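You operate a simulated robot arm through the tools that you are given. There is no shell and no other tool.

The job below is to be done with a simulated robot arm. You get a single attempt, and the scene is never put back.

JOB
Put two level scoops of flour into the clear measuring cup.
Fine: white scoop, put back after; bin lid shut again.

Only the result counts: the job must be done as asked and must still hold three seconds after the hand-in. Knocking over, shifting, dropping, spilling or breaking anything else fails it. A push-on lid holds only when it is set on centred and level and pressed home; a screw cap is set on level and turned clockwise until tight.

ROBOT AND FRAMES
A 7-joint arm with a two-finger parallel gripper, fixed in place. Base frame: the origin is at the foot of the arm, x ahead of it, y to its left, z up; the work surface is at about z = 101.2. Lengths are in cm, angles in degrees, forces in N, time in s.
With the tool pointing down near the work surface it reaches from about 16 to 66 cm from the base axis. Its first joint turns from -66.0 to 66.0 degrees. Payload 2.4 kg.
Tool frame: the origin (TCP) lies between the finger pads and is the grasp point; the fingertips stand 3 cm ahead of it; z points along the fingers, y is the line along which they close. Largest opening 9.4 cm; finger width 2.8, thickness 1; the body of the gripper, 5 by 9.6 cm, starts 5.5 cm behind the TCP.
Orientation is told as [roll, pitch, yaw] about the base's x, y, z axes, in that order, counted from this pose: with the fingers straight down and closing along the base's y, the tool's x points along the base's -x, its y along +y and its z along -z.

CONTROLS
- The arm moves only by the tool move_arm. Its argument "steps" is a list of rows, each a list of 6 numbers: the shift along the tool's x, y, z in cm, then the turn, a rotation vector about the tool's x, y, z in degrees. In form: [[tx, ty, tz, ax, ay, az], ...]. A call has 1 to 20 rows; each row is the pose to reach, as a shift and turn from the pose commanded when the call began, along the tool's axes at that moment. "hand" is the closure in counts, from 0 (fully open) to 255 (shut), set as the call begins (left out, the last holds). Rows are played at 5 a second. More than 5 cm and 8.6 degrees between two rows, or a gripper value outside its range, and nothing of the call is played. Where a pose cannot be reached the arm comes as near as it can. A force on the tool above 90 N (or 10 N above the force at the start of the call, whichever is more), or a blocked arm, ends the call early, and 0.2 s more pass. The fingers move at their own pace (about 15.3 cm/s each) and stop on an object; they squeeze with about 22 N. The grip force told is the motor's: it shows also when the fingers shut on nothing. Time passes only in rows, and 0.2 s behind the last, so rows that repeat a pose let the fingers close. The reply holds the time, the measured pose of the TCP, the force on the tool along the base axes, the opening and the grip force, in the units named above and with some noise, with the torque about the TCP (base axes, N m) and any sound that the robot's microphone picked up.
- Cameras (640 x 400 px; columns grow to the right, rows downward): "scene" is fixed at [5.63, 49.77, 144.46]; the picture's right is [-0.48, -0.88, 0.00], its down [-0.49, 0.27, -0.83] and it looks along [0.73, -0.40, -0.56] (base axes); focal length 220 px, centre (320, 200). "wrist" rides on the gripper at [7.6, 1.4, -10.2] in the tool frame; the picture's right is [-0.18, 0.98, 0.00], its down [-0.75, -0.14, -0.64] and it looks along [-0.63, -0.12, 0.77] (tool axes); focal length 243 px, centre (320, 200). There is no depth. A picture from a camera that has moved, and an enlarged one, comes with that camera's place and axes in the base frame and with its lens.
- camera(camera): a new picture of that camera. No time passes.
- zoom(camera, box): a new picture of the part [left, top, right, bottom] of that camera's present view, enlarged. No time passes.
- hand_in(): hands the job in; it is judged then, once.

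Nothing tells you positions but the pictures and the camera data. Unless the task says otherwise, let go and move clear before handing in.

The tools are called after "Request:" by a JSON object that holds its "api" and its "payload". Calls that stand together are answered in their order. move_arm: Moves the arm, as the interface text tells. Its arguments: {"type":"object","properties":{"steps":{"type":"array"},"hand":{"type":"number"}},"required":["steps"]} The other tools are called the same way: camera (camera) takes a picture; zoom (camera, box) takes an enlarged picture of a part of a camera's view; hand_in () hands the job in.

At the start:

```text
time: 0.0
tool_pos: [35.68, 11.97, 134.01]
orientation: [-0.1, 0.1, 0.1]
contact_force: [-0.5, -0.3, 0.2]
wrist_torque: [0.03, 0.02, 0.01]
grip_width: 9.39
grasp_force: 0.1
```

scene: 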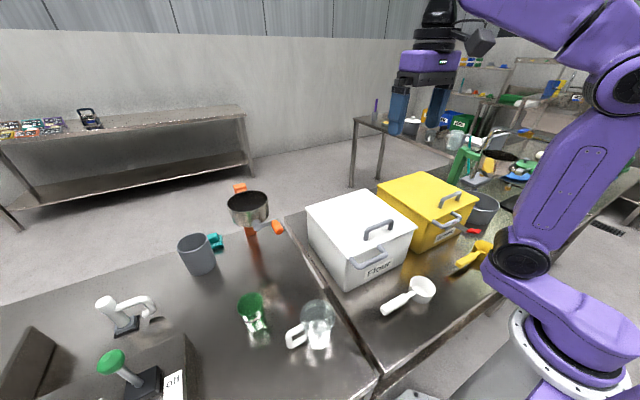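
wrist: 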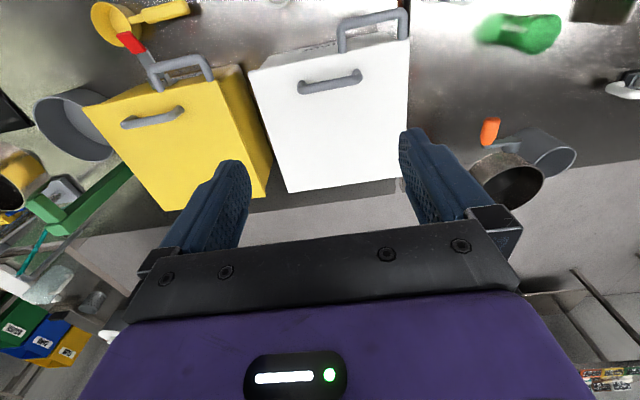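

I see a white flour bin and a yellow bin on the table, a white scoop in front of the flour bin, and a clear measuring cup to its left. I'll look closer first to work out positions.

Request:
{"api": "zoom", "payload": {"camera": "scene", "box": [280, 170, 500, 310]}}

Request:
{"api": "zoom", "payload": {"camera": "scene", "box": [220, 250, 460, 400]}}

Request:
{"api": "zoom", "payload": {"camera": "wrist", "box": [80, 0, 440, 225]}}

```text
2.86 times, centred on (390, 240) of scene
camera zoom: at [5.63, 49.77, 144.46], right [-0.48, -0.88, 0.0], down [-0.49, 0.27, -0.83], along [0.73, -0.4, -0.56], focal length 628 px, centre (120, 86)
```

zoom: 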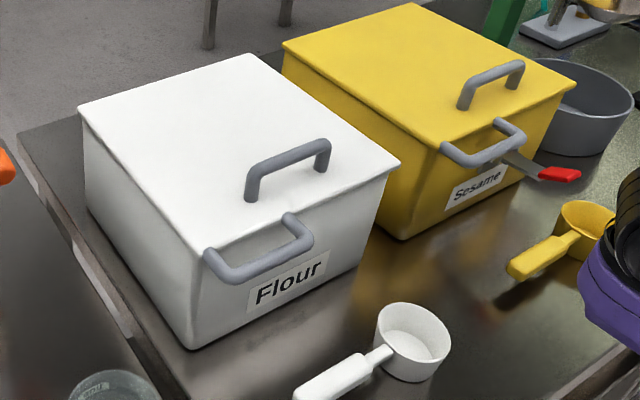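

```text
2.67 times, centred on (340, 325) of scene
camera zoom: at [5.63, 49.77, 144.46], right [-0.48, -0.88, 0.0], down [-0.49, 0.27, -0.83], along [0.73, -0.4, -0.56], focal length 586 px, centre (267, -133)
```

zoom: 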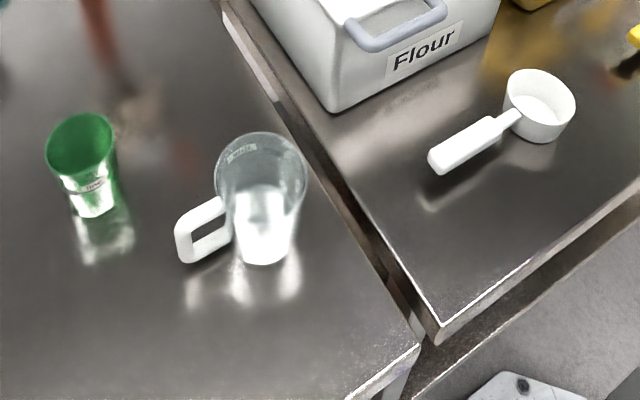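

```text
1.78 times, centred on (260, 112) of wrist
camera zoom: at [28.1, 13.49, 144.37], right [0.18, 0.98, 0.0], down [0.75, -0.14, 0.64], along [0.63, -0.12, -0.77], focal length 431 px, centre (427, 356)
```

zoom: 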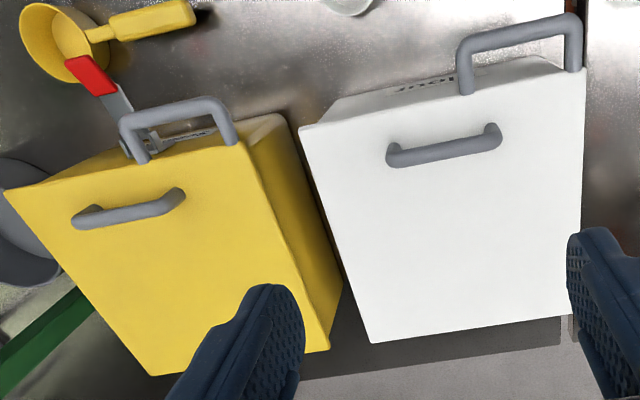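

The lid handles, scoop and cup are visible, but my first triangulation puts the surface lower than the text says. I'll tilt the wrist camera downward for a second viewpoint before trusting any height.

Request:
{"api": "move_arm", "payload": {"steps": [[1.5, 2, 0, 0, 8, 0], [3, 4, 0, 0, 16, 0], [4.5, 6, 0, 0, 24, 0], [5.7, 8, 0, 0, 32, 0], [5.7, 8, 0, 0, 32, 0]]}}

Request:
{"api": "camera", "payload": {"camera": "wrist"}}

Request:
{"api": "camera", "payload": {"camera": "scene"}}

```text
time: 1.2
tool_pos: [27.0, 22.57, 127.31]
orientation: [0.0, 32.0, 0.0]
contact_force: [0.8, 0.3, -0.1]
wrist_torque: [-0.02, 0.09, 0.01]
grip_width: 9.4
grasp_force: 0.0
out of reach, approached as far as the arm can: row 1, 2, 3, 4, 5
```

```text
taken
camera wrist: at [25.93, 23.9, 140.13], right [0.16, 0.98, -0.1], down [0.98, -0.14, 0.14], along [0.13, -0.12, -0.98], focal length 243 px, centre (320, 200)
```

wrist: 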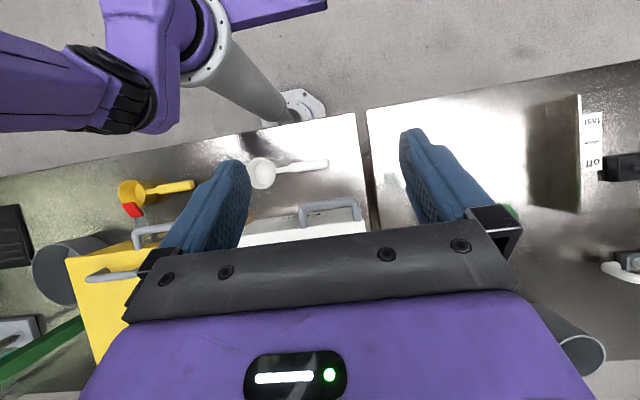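

```text
taken
```

scene: 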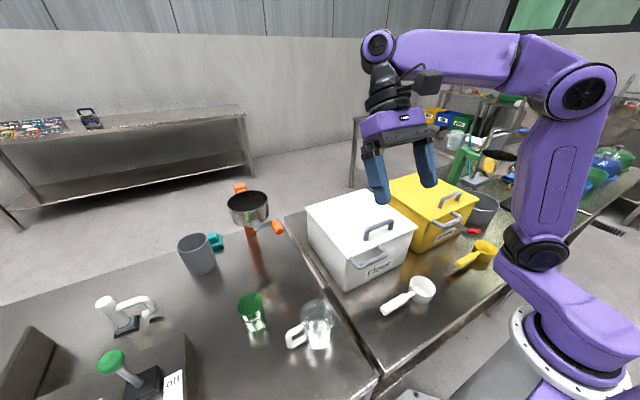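

Triangulating from two views, the table under the bin is at about z≈85 and the lid top at about z≈101, with the scoop at about (25, 6–20). I'll bring the arm lower and upright to get close views and refine these.

Request:
{"api": "move_arm", "payload": {"steps": [[-2.3, 0, 2.1, 0, -6.4, 0], [-4.6, 0, 4.2, 0, -12.8, 0], [-6.9, 0, 6.3, 0, -19.2, 0], [-9.2, 0, 8.4, 0, -25.6, 0], [-11.3, 0, 10.6, 0, -32, 0], [-11.3, 0, 10.6, 0, -32, 0]]}}

Request:
{"api": "camera", "payload": {"camera": "wrist"}}

```text
time: 2.6
tool_pos: [30.87, 22.51, 111.83]
orientation: [0.0, -0.2, 0.0]
contact_force: [-0.2, 0.1, 0.2]
wrist_torque: [0.0, 0.01, 0.0]
grip_width: 9.4
grasp_force: 0.0
```

```text
taken
camera wrist: at [23.32, 23.97, 122.27], right [0.18, 0.98, 0.0], down [0.75, -0.14, 0.64], along [0.63, -0.12, -0.77], focal length 243 px, centre (320, 200)
```

wrist: 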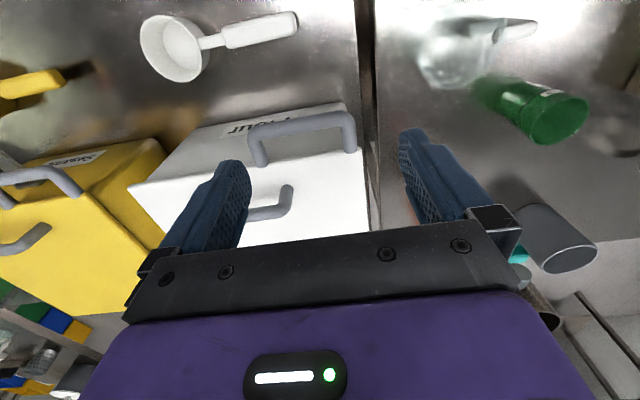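

The arm is now over the front of the bin and the commanded pose follows the measured one. I'll zoom on the scoop, cup and lid for detail.

Request:
{"api": "zoom", "payload": {"camera": "wrist", "box": [120, 0, 360, 150]}}

Request:
{"api": "zoom", "payload": {"camera": "wrist", "box": [380, 0, 620, 150]}}

Request:
{"api": "zoom", "payload": {"camera": "wrist", "box": [0, 100, 240, 250]}}

```text
2.67 times, centred on (240, 75) of wrist
camera zoom: at [23.32, 23.97, 122.27], right [0.18, 0.98, 0.0], down [0.75, -0.14, 0.64], along [0.63, -0.12, -0.77], focal length 647 px, centre (533, 533)
```

zoom: 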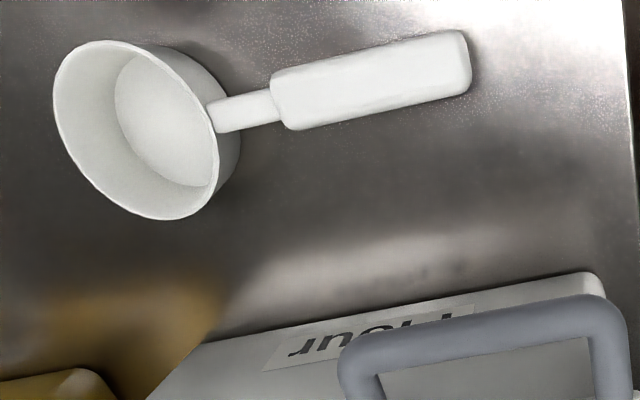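

```text
2.67 times, centred on (500, 75) of wrist
camera zoom: at [23.32, 23.97, 122.27], right [0.18, 0.98, 0.0], down [0.75, -0.14, 0.64], along [0.63, -0.12, -0.77], focal length 647 px, centre (-160, 533)
```

zoom: 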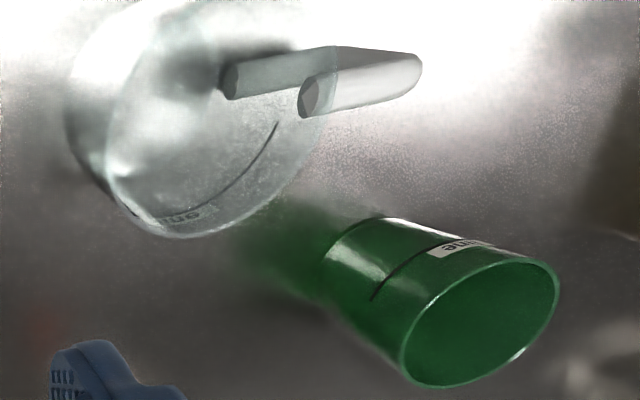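

```text
2.67 times, centred on (120, 175) of wrist
camera zoom: at [23.32, 23.97, 122.27], right [0.18, 0.98, 0.0], down [0.75, -0.14, 0.64], along [0.63, -0.12, -0.77], focal length 647 px, centre (853, 267)
```

zoom: 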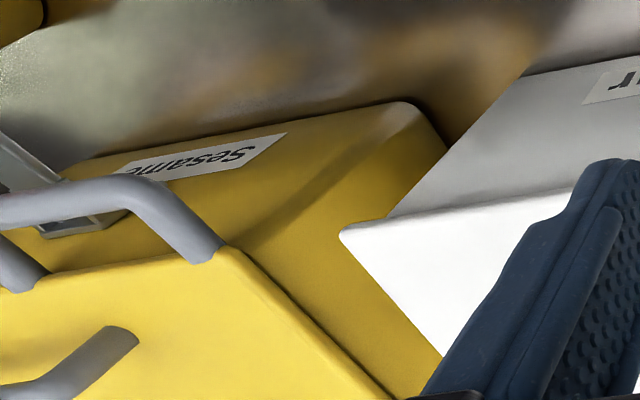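

The scoop handle is a thick block with a thin neck, and the clear cup has a line and lettering. I'll check the lid seam, back edge, and the knife next to the yellow bin at higher magnification.

Request:
{"api": "zoom", "payload": {"camera": "scene", "box": [340, 200, 420, 250]}}

Request:
{"api": "zoom", "payload": {"camera": "scene", "box": [290, 180, 370, 230]}}

Request:
{"api": "zoom", "payload": {"camera": "scene", "box": [430, 190, 510, 270]}}

Request:
{"api": "zoom", "payload": {"camera": "scene", "box": [280, 290, 360, 360]}}

```text
8.00 times, centred on (380, 225) of scene
camera zoom: at [5.63, 49.77, 144.46], right [-0.48, -0.88, 0.0], down [-0.49, 0.27, -0.83], along [0.73, -0.4, -0.56], focal length 1757 px, centre (-160, 0)
```

zoom: 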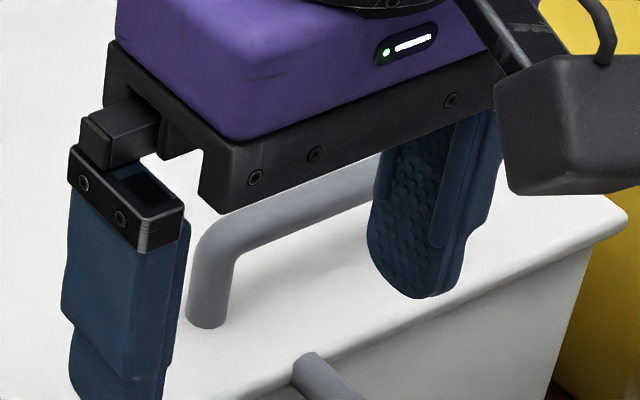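

```text
8.00 times, centred on (330, 205) of scene
camera zoom: at [5.63, 49.77, 144.46], right [-0.48, -0.88, 0.0], down [-0.49, 0.27, -0.83], along [0.73, -0.4, -0.56], focal length 1757 px, centre (240, 160)
```

zoom: 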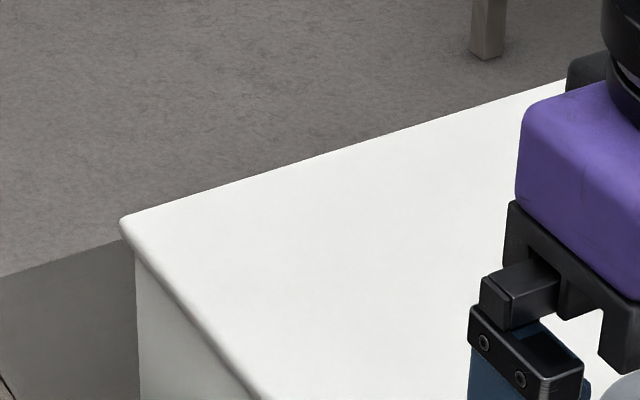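

```text
5.00 times, centred on (470, 230) of scene
camera zoom: at [5.63, 49.77, 144.46], right [-0.48, -0.88, 0.0], down [-0.49, 0.27, -0.83], along [0.73, -0.4, -0.56], focal length 1098 px, centre (-430, 50)
```

zoom: 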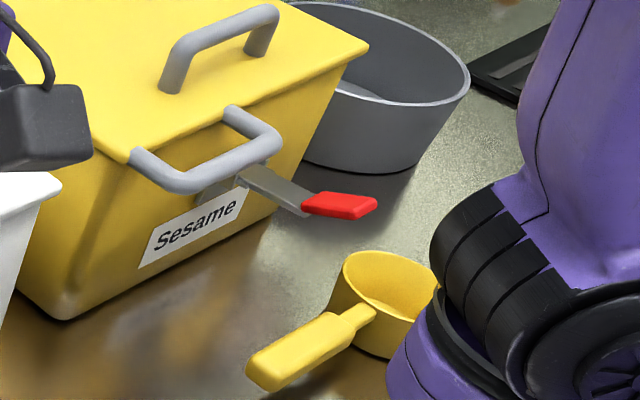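

```text
5.71 times, centred on (320, 325) of scene
camera zoom: at [5.63, 49.77, 144.46], right [-0.48, -0.88, 0.0], down [-0.49, 0.27, -0.83], along [0.73, -0.4, -0.56], focal length 1255 px, centre (320, -514)
```

zoom: 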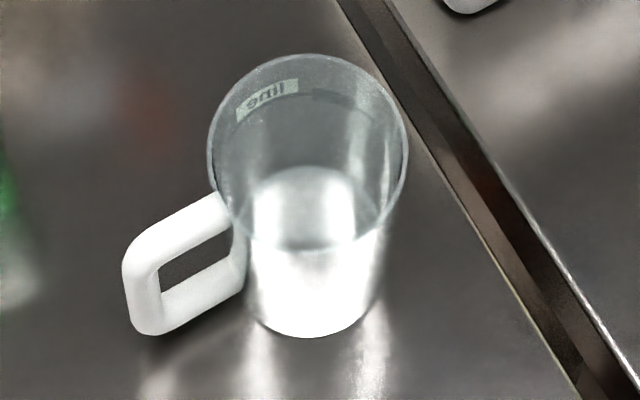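

The bin front faces the robot; the lid's round bar handle runs along y at about (38.3, 13.5, 105), near the front, which suggests a hinge at the back. I'll raise, turn the gripper so the fingers close along x, and stop above that bar.

Request:
{"api": "move_arm", "payload": {"steps": [[0, 0, -3, 0, 0, 7.5], [0, 0, -6, 0, 0, 15], [-0.8, -1, -6, 0, 0, 22.5], [-1.6, -2, -6, 0, 0, 30], [-2.4, -3, -6, 0, 0, 37.5], [-3.2, -4, -6, 0, 0, 45], [-4, -5, -6, 0, 0, 52.5], [-4.8, -6, -6, 0, 0, 60], [-5.6, -7, -6, 0, 0, 67.5], [-6.4, -8, -6, 0, 0, 75], [-7.4, -9, -6, 0, 0, 82.5], [-7.4, -9, -6, 0, 0, 90], [-7.4, -9, -6, 0, 0, 90]]}}

Request:
{"api": "camera", "payload": {"camera": "wrist"}}

Request:
{"api": "camera", "payload": {"camera": "scene"}}

```text
time: 5.4
tool_pos: [38.38, 13.54, 117.84]
orientation: [0.0, 0.0, -90.0]
contact_force: [1.0, -0.3, 0.0]
wrist_torque: [0.0, -0.01, -0.03]
grip_width: 9.39
grasp_force: 0.2
```

```text
taken
camera wrist: at [39.84, 21.2, 128.21], right [0.98, -0.19, 0.0], down [-0.14, -0.75, 0.64], along [-0.12, -0.63, -0.77], focal length 243 px, centre (320, 200)
```

wrist: 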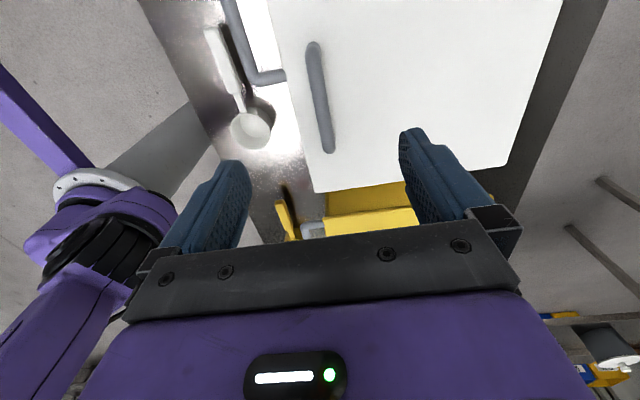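

```text
taken
```

scene: 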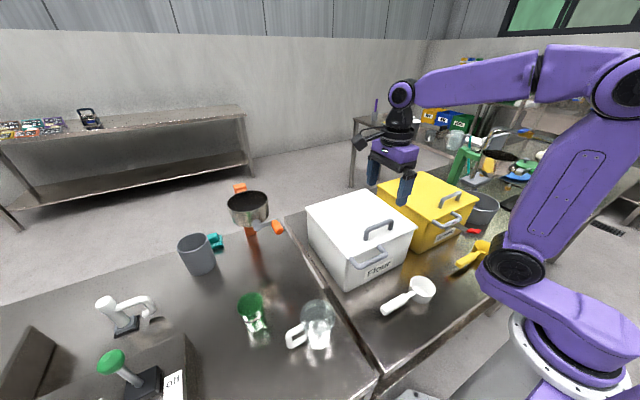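

The bar is directly below the gripper at about x=38.6, spanning y 9–18. I'll descend with a partly closed gripper to straddle it, then check.

Request:
{"api": "move_arm", "payload": {"hand": 120, "steps": [[0, 0.25, 2.5, 0, 0, 0], [0, 0.25, 5, 0, 0, 0], [0, 0.25, 7.5, 0, 0, 0], [0, 0.25, 9.5, 0, 0, 0], [0, 0.25, 9.5, 0, 0, 0]]}}

Request:
{"api": "zoom", "payload": {"camera": "scene", "box": [330, 160, 450, 250]}}

Request:
{"api": "camera", "payload": {"camera": "wrist"}}

```text
time: 6.6
tool_pos: [38.54, 13.62, 108.37]
orientation: [0.0, 0.0, -89.9]
contact_force: [-0.6, 1.0, -0.8]
wrist_torque: [0.03, 0.0, -0.02]
grip_width: 4.97
grasp_force: 0.2
```

```text
4.44 times, centred on (390, 205) of scene
camera zoom: at [5.63, 49.77, 144.46], right [-0.48, -0.88, 0.0], down [-0.49, 0.27, -0.83], along [0.73, -0.4, -0.56], focal length 976 px, centre (9, 178)
```

zoom: 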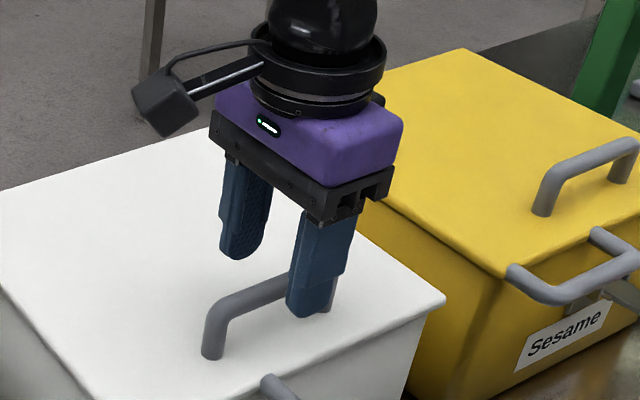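

```text
taken
camera wrist: at [39.91, 21.17, 118.73], right [0.98, -0.18, 0.0], down [-0.14, -0.75, 0.64], along [-0.12, -0.63, -0.77], focal length 243 px, centre (320, 200)
```

wrist: 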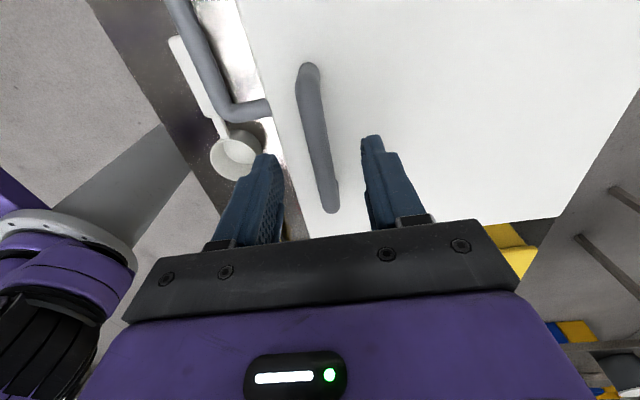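

The bar passes between the fingers with its top around z≈105.8. I'll go down a bit further and close on it.

Request:
{"api": "move_arm", "payload": {"steps": [[0, 0.1, 1.3, 0, 0, 0], [0, 0.1, 2.5, 0, 0, 0], [0, 0.1, 2.5, 0, 0, 0]]}}

Request:
{"api": "move_arm", "payload": {"hand": 255, "steps": [[0, 0, 0, 0, 0, 0], [0, 0, 0, 0, 0, 0], [0, 0, 0, 0, 0, 0]]}}

Request:
{"api": "camera", "payload": {"camera": "wrist"}}

```text
time: 7.4
tool_pos: [38.69, 13.6, 105.89]
orientation: [0.0, 0.0, -90.0]
contact_force: [0.9, -0.7, -0.8]
wrist_torque: [-0.01, -0.01, 0.01]
grip_width: 4.98
grasp_force: 0.1
```

```text
time: 8.2
tool_pos: [38.58, 13.52, 105.83]
orientation: [-0.2, -0.1, -90.0]
contact_force: [-16.1, -0.5, 2.9]
wrist_torque: [-0.04, 0.26, -0.07]
grip_width: 1.37
grasp_force: 44.9
```

```text
taken
camera wrist: at [39.96, 21.21, 116.21], right [0.98, -0.18, 0.0], down [-0.14, -0.75, 0.64], along [-0.12, -0.63, -0.77], focal length 243 px, centre (320, 200)
```

wrist: 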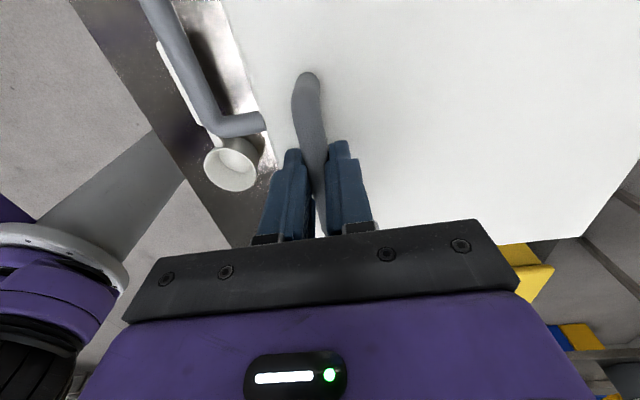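

I've gripped the bar (1.37 cm), but the lid is pushing the tool sideways a little. I'll centre on it to relieve the load, then test a small lift.

Request:
{"api": "move_arm", "payload": {"steps": [[0, -0.1, 0, 0, 0, 0], [0, -0.2, 0, 0, 0, 0], [0, -0.2, 0, 0, 0, 0]]}}

```text
time: 9.0
tool_pos: [38.52, 13.54, 105.93]
orientation: [0.1, 0.0, -90.0]
contact_force: [-6.0, -1.0, 0.3]
wrist_torque: [-0.68, 0.12, 0.0]
grip_width: 1.33
grasp_force: 45.8
```

Request:
{"api": "move_arm", "payload": {"steps": [[0, -0.1, -0.4, 0, 0, 0], [0, 0.05, -0.8, 0, 0, 0], [0, 0.25, -1.5, 0, 0, 0], [0, 0.25, -1.5, 0, 0, 0]]}}

Request:
{"api": "zoom", "payload": {"camera": "scene", "box": [290, 160, 450, 300]}}

```text
time: 10.0
tool_pos: [38.79, 13.5, 107.4]
orientation: [-0.1, 0.1, -90.0]
contact_force: [-0.3, -6.6, -2.9]
wrist_torque: [0.15, 0.1, -0.12]
grip_width: 1.33
grasp_force: 45.2
```

```text
2.86 times, centred on (370, 230) of scene
camera zoom: at [5.63, 49.74, 144.47], right [-0.48, -0.88, 0.0], down [-0.49, 0.27, -0.83], along [0.73, -0.4, -0.56], focal length 628 px, centre (177, 114)
```

zoom: 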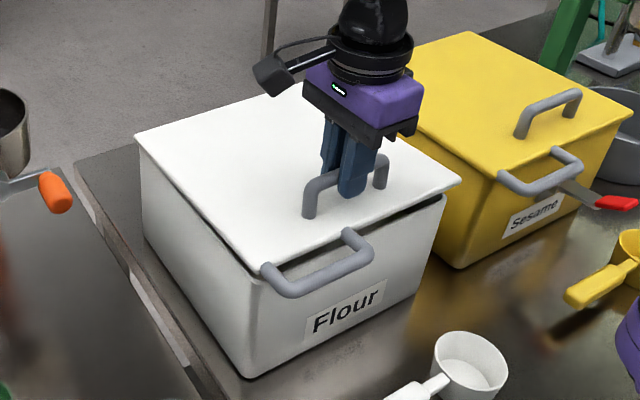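

The front edge has lifted, so the lid seems hinged at the back. I'll zoom in to see the gap and which part carries the front handle.

Request:
{"api": "zoom", "payload": {"camera": "scene", "box": [345, 215, 425, 275]}}

Request:
{"api": "zoom", "payload": {"camera": "scene", "box": [295, 180, 375, 240]}}

```text
6.67 times, centred on (385, 245) of scene
camera zoom: at [5.63, 49.74, 144.47], right [-0.48, -0.88, 0.0], down [-0.49, 0.27, -0.83], along [0.73, -0.4, -0.56], focal length 1464 px, centre (-113, -100)
```

zoom: 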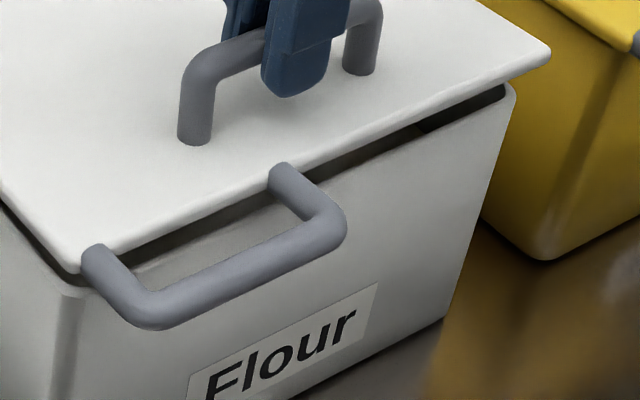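

```text
6.67 times, centred on (335, 210) of scene
camera zoom: at [5.63, 49.74, 144.47], right [-0.48, -0.88, 0.0], down [-0.49, 0.27, -0.83], along [0.73, -0.4, -0.56], focal length 1464 px, centre (220, 133)
```

zoom: 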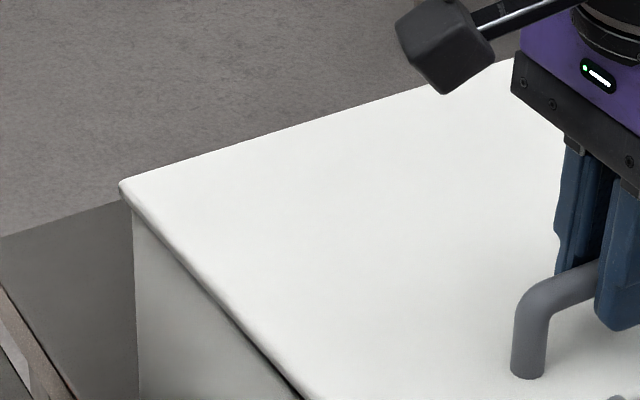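

The front handle moves with the lid, and the back edge stays down, so it's a back-hinged lid (hinge at about x≈60, z≈101). I'll follow the arc up gradually, watching the forces.

Request:
{"api": "move_arm", "payload": {"steps": [[0, 0.33, -1.09, 0, 0, 0], [0, 0.72, -2.17, 0, 0, 0], [0, 1.49, -3.91, 0, 0, 0], [0, 2.41, -5.59, 0, 0, 0], [0, 3.48, -7.17, 0, 0, 0], [0, 4.67, -8.66, 0, 0, 0], [0, 4.67, -8.66, 0, 0, 0]]}}

Request:
{"api": "camera", "payload": {"camera": "scene"}}

```text
time: 11.6
tool_pos: [43.0, 13.63, 116.13]
orientation: [-0.5, -0.2, -90.0]
contact_force: [-35.1, -5.3, 26.5]
wrist_torque: [-0.34, 0.54, -0.53]
grip_width: 1.36
grasp_force: 45.1
```

```text
taken
```

scene: 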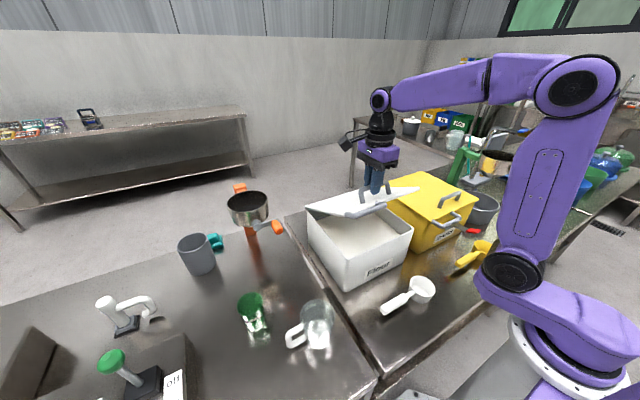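

The lid pulls the tool outward along its radius, so the true hinge is a bit further back than I assumed. I'll relieve that and refit the arc.

Request:
{"api": "move_arm", "payload": {"steps": [[0, -0.2, -0.15, 0, 0, 0], [0, -0.4, -0.3, 0, 0, 0], [0, -0.4, -0.3, 0, 0, 0]]}}

Request:
{"api": "zoom", "payload": {"camera": "scene", "box": [290, 150, 450, 290]}}

```text
time: 12.4
tool_pos: [43.11, 13.65, 116.17]
orientation: [0.2, -0.1, -90.0]
contact_force: [-0.4, 2.2, -4.0]
wrist_torque: [-0.76, 0.26, -0.43]
grip_width: 1.39
grasp_force: 44.7
```

```text
2.86 times, centred on (370, 220) of scene
camera zoom: at [5.63, 49.78, 144.46], right [-0.48, -0.88, 0.0], down [-0.49, 0.27, -0.83], along [0.73, -0.4, -0.56], focal length 628 px, centre (177, 143)
```

zoom: 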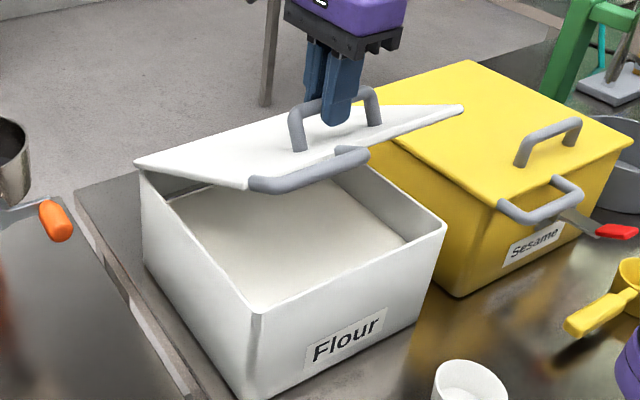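

Flour fills the bin to a few centimetres below the rim. Refit hinge at about (61.6, 101.6); I'll continue up the corrected arc.

Request:
{"api": "move_arm", "payload": {"steps": [[0, 0.9, -1.05, 0, 0, 0], [0, 1.84, -2.08, 0, 0, 0], [0, 2.9, -3.06, 0, 0, 0], [0, 3.99, -3.99, 0, 0, 0], [0, 5.15, -4.84, 0, 0, 0], [0, 6.36, -5.62, 0, 0, 0], [0, 6.36, -5.62, 0, 0, 0]]}}

Request:
{"api": "camera", "payload": {"camera": "scene"}}

```text
time: 14.0
tool_pos: [49.53, 13.57, 122.01]
orientation: [-0.1, 0.1, -90.0]
contact_force: [5.1, -5.1, -11.6]
wrist_torque: [-1.0, 0.12, -0.74]
grip_width: 1.37
grasp_force: 45.0
```

```text
taken
```

scene: 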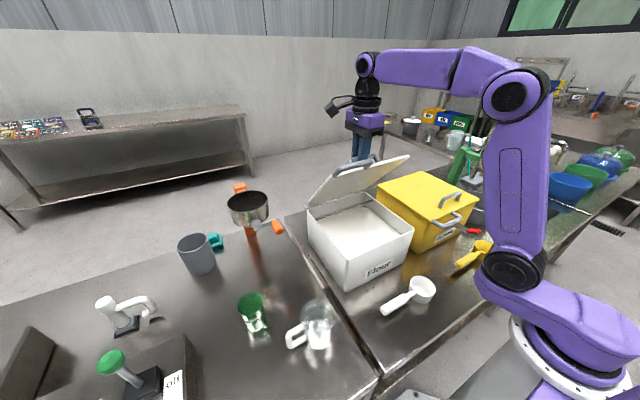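

Good progress with low force; I'll continue the arc toward about 65° of lid opening.

Request:
{"api": "move_arm", "payload": {"steps": [[0, 1.35, -0.65, 0, 0, 0], [0, 2.7, -1.3, 0, 0, 0], [0, 4.05, -1.85, 0, 0, 0], [0, 5.42, -2.35, 0, 0, 0], [0, 5.42, -2.35, 0, 0, 0]]}}

Request:
{"api": "camera", "payload": {"camera": "scene"}}

Request:
{"api": "camera", "payload": {"camera": "wrist"}}

```text
time: 15.2
tool_pos: [54.81, 13.59, 124.46]
orientation: [0.1, 0.0, -90.0]
contact_force: [-3.0, -6.9, 4.7]
wrist_torque: [-0.5, 0.18, -0.91]
grip_width: 1.36
grasp_force: 45.4
```

```text
taken
```

scene: 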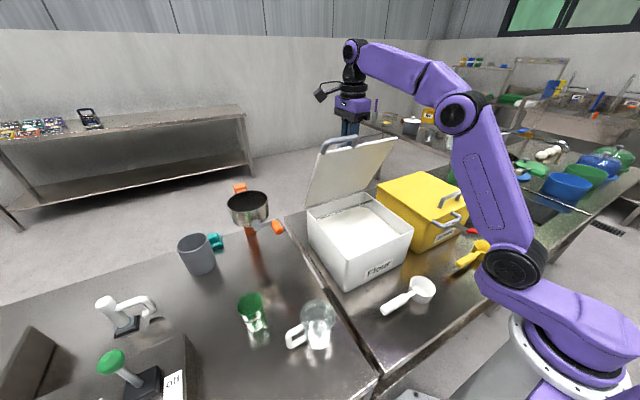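

```text
taken
camera wrist: at [56.24, 21.22, 134.77], right [0.98, -0.18, 0.0], down [-0.14, -0.75, 0.64], along [-0.12, -0.63, -0.77], focal length 243 px, centre (320, 200)
```

wrist: 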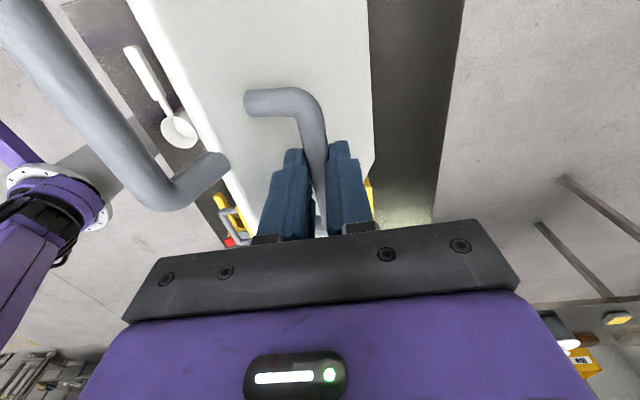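

The lid is at about 62° and the arm still reaches. I'll go a little further, to around 70–72°.

Request:
{"api": "move_arm", "payload": {"steps": [[0, 1.4, -0.3, 0, 0, 0], [0, 2.85, -0.55, 0, 0, 0], [0, 3.7, -0.65, 0, 0, 0], [0, 3.7, -0.65, 0, 0, 0]]}}

Request:
{"api": "zoom", "payload": {"camera": "scene", "box": [280, 90, 440, 220]}}

```text
time: 16.2
tool_pos: [57.39, 13.59, 124.84]
orientation: [0.3, 0.2, -89.9]
contact_force: [-2.2, 3.1, 19.4]
wrist_torque: [0.1, -0.02, -1.18]
grip_width: 1.37
grasp_force: 45.3
out of reach, approached as far as the arm can: row 3, 4
```

```text
3.08 times, centred on (360, 155) of scene
camera zoom: at [5.58, 49.77, 144.46], right [-0.48, -0.88, 0.0], down [-0.49, 0.27, -0.83], along [0.73, -0.4, -0.56], focal length 676 px, centre (197, 338)
```

zoom: 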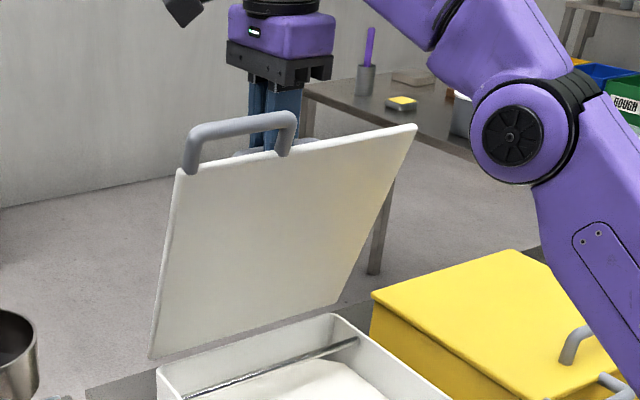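

I'm at the reach limit with the lid at about 68°, and I can see a metal rod across the back of the bin, likely for striking scoops level. I'll open the fingers just slightly to see whether the lid holds itself, with the front finger ready to catch the bar.

Request:
{"api": "move_arm", "payload": {"hand": 190, "steps": [[0, 0, 0, 0, 0, 0], [0, 0, 0, 0, 0, 0], [0, 0, 0, 0, 0, 0]]}}

Request:
{"api": "camera", "payload": {"camera": "wrist"}}

Request:
{"api": "zoom", "payload": {"camera": "scene", "box": [280, 90, 440, 220]}}

Request:
{"api": "zoom", "payload": {"camera": "scene", "box": [300, 180, 420, 290]}}

```text
time: 17.0
tool_pos: [57.38, 13.58, 124.64]
orientation: [-0.1, 0.0, -90.1]
contact_force: [-1.6, -1.1, -0.3]
wrist_torque: [0.01, 0.02, -0.02]
grip_width: 2.41
grasp_force: 0.1
```

```text
taken
camera wrist: at [58.92, 21.09, 135.1], right [0.98, -0.18, 0.0], down [-0.14, -0.75, 0.64], along [-0.12, -0.63, -0.77], focal length 243 px, centre (320, 200)
```

wrist: 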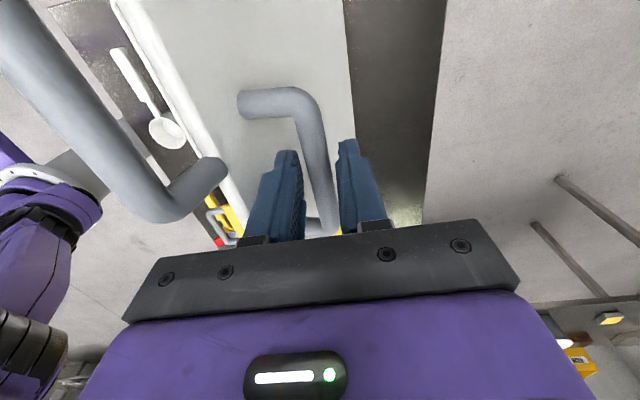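

```text
3.08 times, centred on (360, 155) of scene
camera zoom: at [5.63, 49.77, 144.46], right [-0.48, -0.88, 0.0], down [-0.49, 0.27, -0.83], along [0.73, -0.4, -0.56], focal length 676 px, centre (197, 338)
```

zoom: 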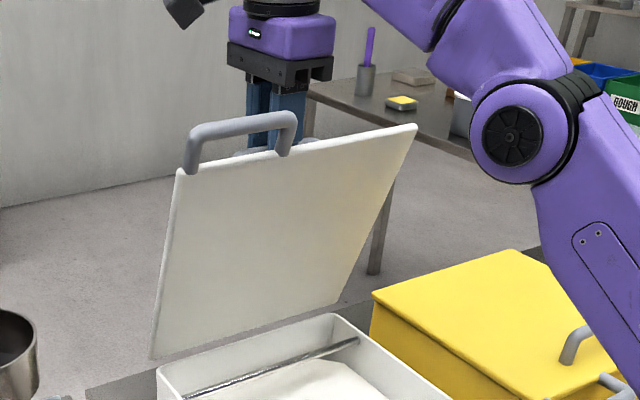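

```text
3.64 times, centred on (360, 235) of scene
camera zoom: at [5.63, 49.77, 144.46], right [-0.48, -0.88, 0.0], down [-0.49, 0.27, -0.83], along [0.73, -0.4, -0.56], focal length 799 px, centre (174, 73)
```

zoom: 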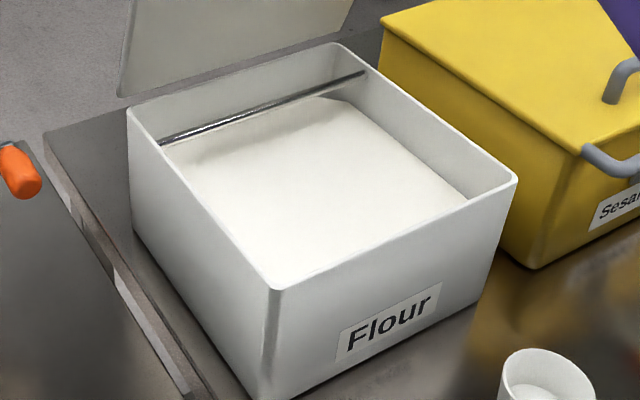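

The lid stays put with the fingers slack (bar floating in the gap, no force), so the hinge holds it. I'll tilt the hand slightly back toward the robot and withdraw along the finger direction so the bar isn't dragged.

Request:
{"api": "move_arm", "payload": {"steps": [[0, 0, 0, -4, 0, 0], [0, 0, 0, -8, 0, 0], [0, -0.14, -1, -8, 0, 0], [0, -0.14, -1, -8, 0, 0]]}}

Request:
{"api": "camera", "payload": {"camera": "wrist"}}

Request:
{"api": "zoom", "payload": {"camera": "scene", "box": [280, 90, 440, 220]}}

```text
time: 18.0
tool_pos: [57.41, 13.54, 125.77]
orientation: [7.9, -0.1, -90.0]
contact_force: [-0.2, 0.6, 0.7]
wrist_torque: [0.03, 0.0, -0.01]
grip_width: 2.4
grasp_force: 0.0
```

```text
taken
camera wrist: at [57.4, 21.06, 136.22], right [0.97, -0.18, 0.14], down [-0.23, -0.75, 0.62], along [-0.01, -0.63, -0.78], focal length 243 px, centre (320, 200)
```

wrist: 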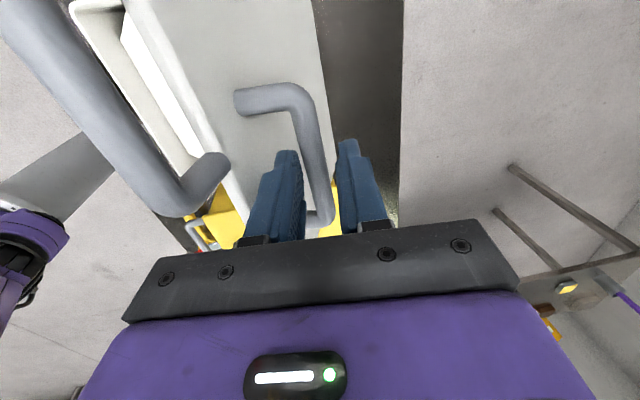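

```text
3.08 times, centred on (360, 155) of scene
camera zoom: at [5.63, 49.77, 144.46], right [-0.48, -0.88, 0.0], down [-0.49, 0.27, -0.83], along [0.73, -0.4, -0.56], focal length 676 px, centre (197, 338)
```

zoom: 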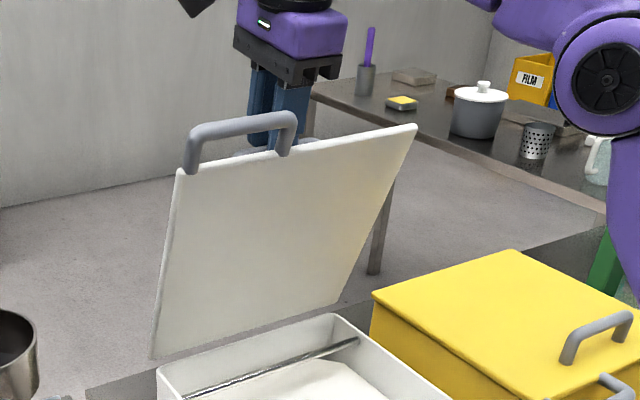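

No contact while tilting. I'll centre slightly and withdraw along the tool axis until clear of the bar.

Request:
{"api": "move_arm", "payload": {"steps": [[0, 0.25, -0.5, 0, 0, 0], [0, 0.3, -1.5, 0, 0, 0], [0, 0.3, -2.8, 0, 0, 0], [0, 0.3, -4.2, 0, 0, 0], [0, 0.3, -4.2, 0, 0, 0]]}}

Request:
{"api": "camera", "payload": {"camera": "wrist"}}

Request:
{"api": "zoom", "payload": {"camera": "scene", "box": [280, 60, 440, 220]}}

```text
time: 19.2
tool_pos: [56.79, 13.32, 129.21]
orientation: [7.9, 0.0, -90.0]
contact_force: [-1.0, -0.4, 0.7]
wrist_torque: [-0.01, -0.02, 0.0]
grip_width: 2.39
grasp_force: 0.0
out of reach, approached as far as the arm can: row 4, 5
```

```text
taken
camera wrist: at [56.85, 21.02, 139.71], right [0.97, -0.18, 0.14], down [-0.23, -0.75, 0.62], along [-0.01, -0.63, -0.78], focal length 243 px, centre (320, 200)
```

wrist: 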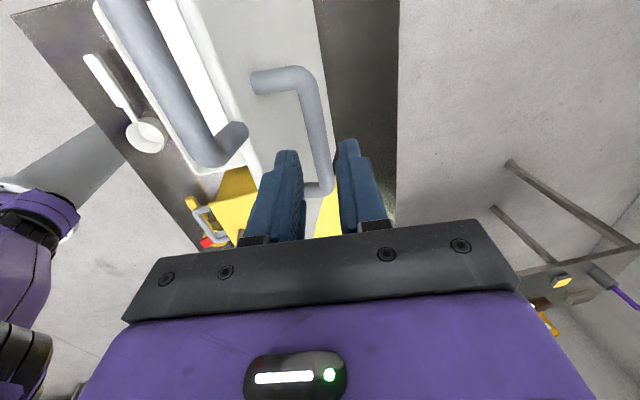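

```text
2.50 times, centred on (360, 140) of scene
camera zoom: at [5.63, 49.77, 144.46], right [-0.48, -0.88, 0.0], down [-0.49, 0.27, -0.83], along [0.73, -0.4, -0.56], focal length 549 px, centre (220, 350)
```

zoom: 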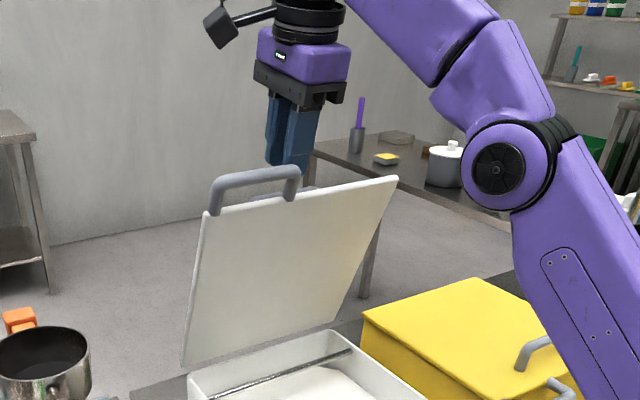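

The tips are clear above the bar. The front handle still sits between me and the robot, so I'll sidestep in −y past both handles first, then rise.

Request:
{"api": "move_arm", "payload": {"hand": 255, "steps": [[-2.5, 0, 0, 0, 0, 0], [-5, 0, -0.3, 0, 0, 0], [-7.5, 0, -0.6, 0, 0, 0], [-10, 0, -1, 0, 0, 0], [-12.5, 0, -1.5, 0, 0, 0], [-12.5, 0, -1.5, 0, 0, 0]]}}

Request:
{"api": "camera", "payload": {"camera": "wrist"}}

Request:
{"api": "zoom", "payload": {"camera": "scene", "box": [280, 60, 480, 220]}}

```text
time: 20.6
tool_pos: [56.69, 0.84, 131.04]
orientation: [8.0, 0.0, -90.0]
contact_force: [-0.1, -0.4, 0.3]
wrist_torque: [-0.01, 0.01, -0.01]
grip_width: 0.0
grasp_force: 22.2
```

```text
taken
camera wrist: at [56.73, 8.49, 141.38], right [0.97, -0.18, 0.14], down [-0.23, -0.75, 0.62], along [-0.01, -0.63, -0.78], focal length 243 px, centre (320, 200)
```

wrist: 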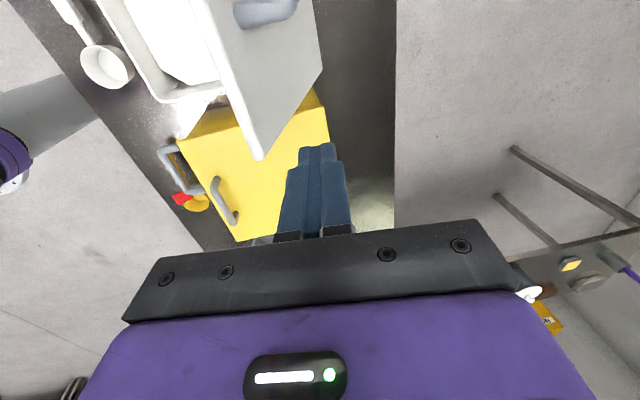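

```text
2.50 times, centred on (380, 140) of scene
camera zoom: at [5.63, 49.76, 144.46], right [-0.48, -0.88, 0.0], down [-0.49, 0.27, -0.83], along [0.73, -0.4, -0.56], focal length 549 px, centre (170, 350)
```

zoom: 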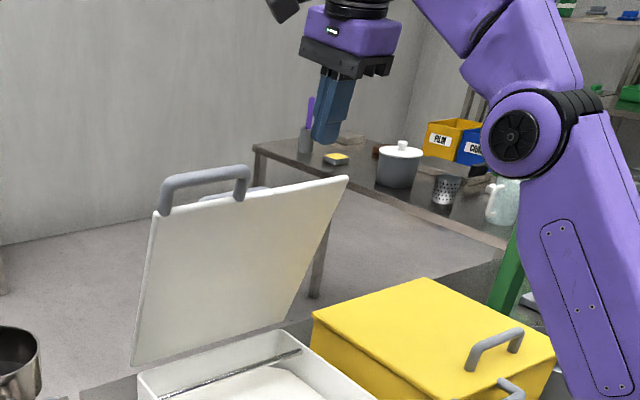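

The lid corner is at about (53, 1, 126), and my fingertips are above it. I'll go back toward the robot past the corner, then turn the hand horizontal so I can push the lid from inside.

Request:
{"api": "move_arm", "payload": {"steps": [[-3, 0, 0, 0, 0, 0], [-3, -4, -0.6, 0, 0, 0], [-3, -8, -1.2, 0, 0, 0], [-3, -12, -1.7, 0, 0, 0], [-3, -16, -2.2, 0, 0, 0], [-3, -19, -2.6, 0, 0, 0], [-3, -19, -2.6, 0, 0, 0]]}}

Request:
{"api": "camera", "payload": {"camera": "scene"}}

```text
time: 22.2
tool_pos: [37.49, -2.05, 130.44]
orientation: [8.1, 0.0, -90.0]
contact_force: [-0.3, 0.4, -0.5]
wrist_torque: [0.02, -0.01, -0.06]
grip_width: 0.03
grasp_force: 21.6
```

```text
taken
```

scene: 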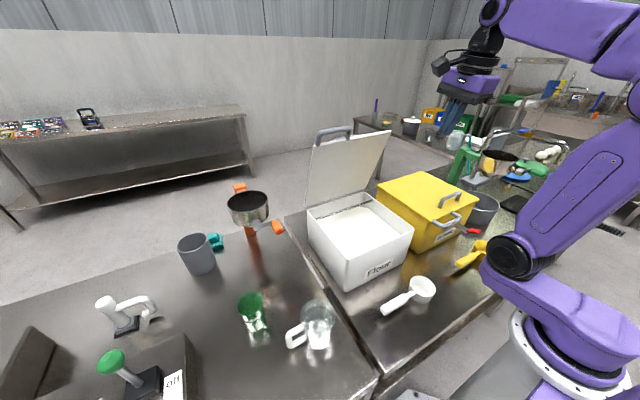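

Request:
{"api": "move_arm", "payload": {"steps": [[1.2, 0.07, 1.0, -6.8, 0, 0], [2.4, 0.14, 2.0, -13.6, 0, 0], [3.6, 0.2, 3.0, -20.4, 0, 0], [4.8, 0.27, 4.0, -27.2, 0, 0], [6, 0.34, 5.0, -34, 0, 0], [7.2, 0.4, 6.0, -41, 0, 0], [8.4, 0.47, 7.0, -48, 0, 0], [9.6, 0.54, 8.2, -55, 0, 0], [10.8, 0.6, 9.2, -62, 0, 0], [12, 0.67, 10.2, -69, 0, 0], [13.2, 0.74, 11.2, -76, 0, 0], [14, 0.81, 12.2, -82, 0, 0], [14, 0.81, 12.2, -82, 0, 0]]}}

Request:
{"api": "camera", "payload": {"camera": "scene"}}

Request:
{"api": "camera", "payload": {"camera": "wrist"}}

```text
time: 25.0
tool_pos: [44.8, 11.93, 121.31]
orientation: [90.0, 0.0, -90.0]
contact_force: [-0.6, -0.7, -1.3]
wrist_torque: [0.0, 0.0, 0.01]
grip_width: 0.0
grasp_force: 22.2
out of reach, approached as far as the arm can: row 9, 10, 11, 12, 13
```

```text
taken
```

scene: 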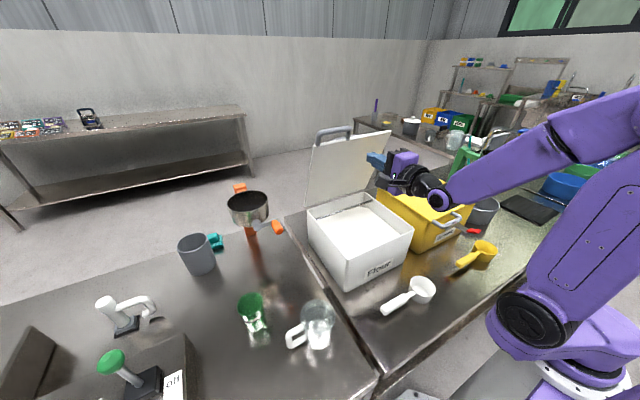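

```text
taken
camera wrist: at [34.6, 19.57, 122.8], right [0.0, -0.18, 0.98], down [-0.64, -0.75, -0.14], along [0.77, -0.63, -0.12], focal length 243 px, centre (320, 200)
```

wrist: 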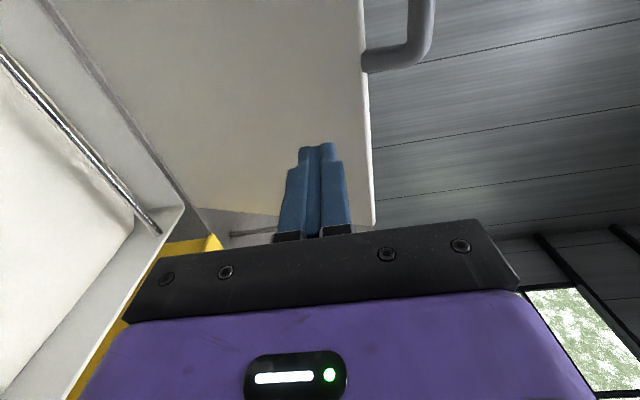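

The hand is horizontal, pointing at the lid's inner face. I'll push it gently back toward vertical.

Request:
{"api": "move_arm", "payload": {"steps": [[0, -1, 2, 0, 0, 0], [0, -1.3, 4, 0, 0, 0], [0, -1.3, 5, 0, 0, 0], [0, -1.3, 6, 0, 0, 0], [0, -1.3, 7, 0, 0, 0], [0, -1.3, 8, 0, 0, 0], [0, -1.3, 8, 0, 0, 0]]}}

Request:
{"api": "zoom", "payload": {"camera": "scene", "box": [260, 90, 480, 250]}}

```text
time: 26.6
tool_pos: [52.84, 11.73, 120.21]
orientation: [90.0, 0.1, -90.0]
contact_force: [0.6, -0.3, 0.4]
wrist_torque: [0.02, -0.03, 0.02]
grip_width: 0.0
grasp_force: 22.0
```

```text
2.50 times, centred on (370, 170) of scene
camera zoom: at [5.63, 49.76, 144.46], right [-0.48, -0.88, 0.0], down [-0.49, 0.27, -0.83], along [0.73, -0.4, -0.56], focal length 549 px, centre (195, 275)
```

zoom: 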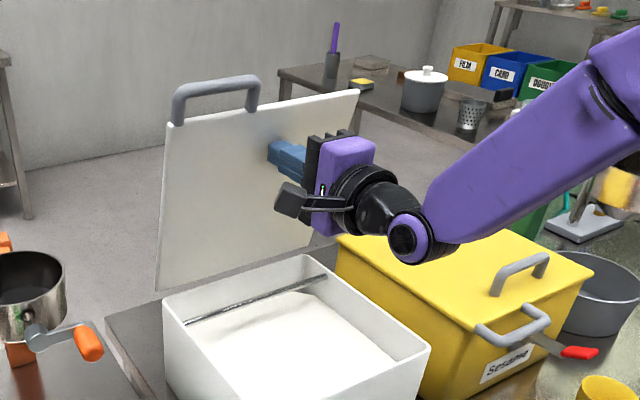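

The lid is moving with almost no force. I'll continue to nearly vertical.

Request:
{"api": "move_arm", "payload": {"steps": [[0, 0, 1, 0, 0, 0], [0, 0, 2, 0, 0, 0], [0, 0, 3, 0, 0, 0], [0, 0, 3.8, 0, 0, 0], [0, 0, 3.8, 0, 0, 0]]}}

Request:
{"api": "zoom", "payload": {"camera": "scene", "box": [260, 90, 480, 250]}}

Request:
{"api": "camera", "payload": {"camera": "wrist"}}

```text
time: 27.8
tool_pos: [56.62, 11.76, 120.33]
orientation: [89.9, 0.0, -89.9]
contact_force: [-0.4, 0.6, -0.7]
wrist_torque: [-0.04, 0.01, -0.02]
grip_width: 0.0
grasp_force: 22.5
```

```text
2.50 times, centred on (370, 170) of scene
camera zoom: at [5.63, 49.77, 144.46], right [-0.48, -0.88, 0.0], down [-0.49, 0.27, -0.83], along [0.73, -0.4, -0.56], focal length 549 px, centre (195, 275)
```

zoom: 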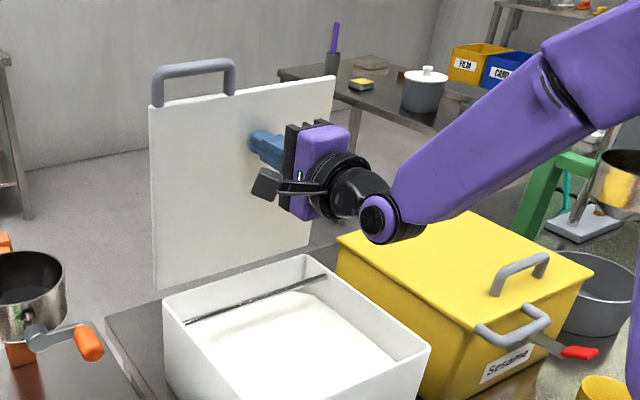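

```text
taken
camera wrist: at [46.37, 19.39, 121.76], right [0.0, -0.18, 0.98], down [-0.64, -0.75, -0.14], along [0.77, -0.63, -0.12], focal length 243 px, centre (320, 200)
```

wrist: 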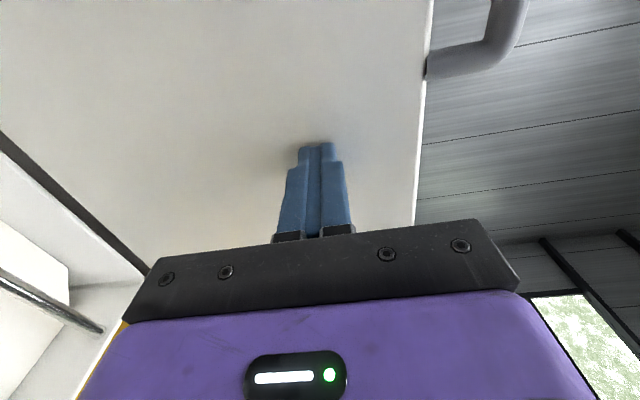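

The lid now stands nearly vertical and stays on its own. I'll retract and turn the hand back down over the scoop handle area.

Request:
{"api": "move_arm", "payload": {"steps": [[0, 0, -4, 0, 0, 0], [0, 0, -8, 0, 0, 0], [0, 0, -11, 0, 0, 0], [0.4, -0.2, -11.5, 8.2, 0, 0], [0.8, -0.5, -12.5, 16.4, 0, 0], [1.2, -1, -14, 24.6, 0, 0], [1.6, -1.5, -15.5, 32.8, 0, 0], [2, -2, -17, 41, 0, 0], [2.5, -2.5, -19, 49.2, 0, 0], [3, -3, -21, 57.4, 0, 0], [3.5, -3.5, -23, 65.6, 0, 0], [4, -4, -25, 73.8, 0, 0], [4.4, -4.6, -27, 82, 0, 0], [4.7, -5.3, -29, 90, 0, 0], [4.7, -5.3, -29, 90, 0, 0]]}}

Request:
{"api": "camera", "payload": {"camera": "scene"}}

Request:
{"api": "camera", "payload": {"camera": "wrist"}}

```text
time: 31.0
tool_pos: [27.75, 16.14, 111.58]
orientation: [14.7, 1.7, -95.5]
contact_force: [-2.9, 1.4, 0.3]
wrist_torque: [-0.13, -0.24, -0.02]
grip_width: 0.04
grasp_force: 21.6
out of reach, approached as far as the arm can: row 7, 8, 12, 13, 14, 15
```

```text
taken
```

scene: 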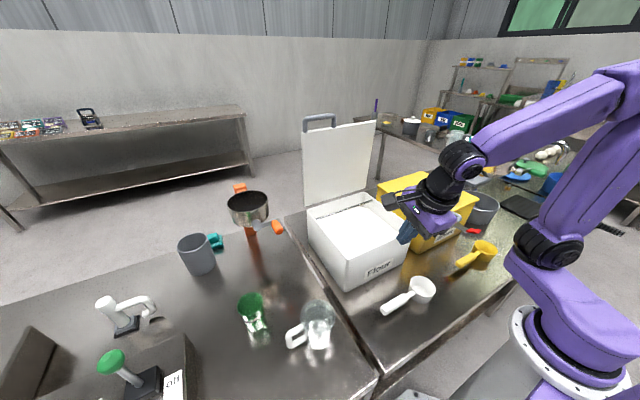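

```text
taken
camera wrist: at [27.2, 23.59, 122.12], right [0.93, -0.28, 0.24], down [-0.37, -0.74, 0.56], along [0.02, -0.61, -0.79], focal length 243 px, centre (320, 200)
```

wrist: 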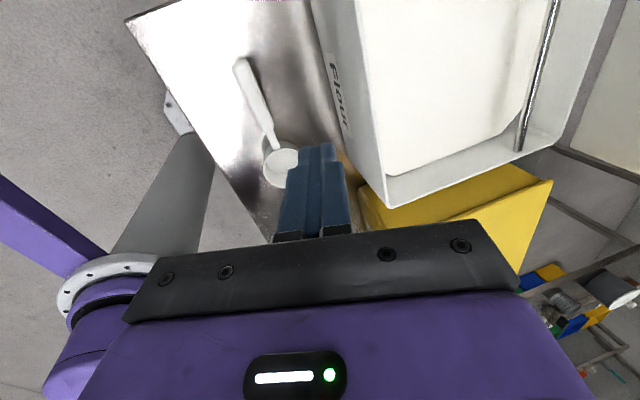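

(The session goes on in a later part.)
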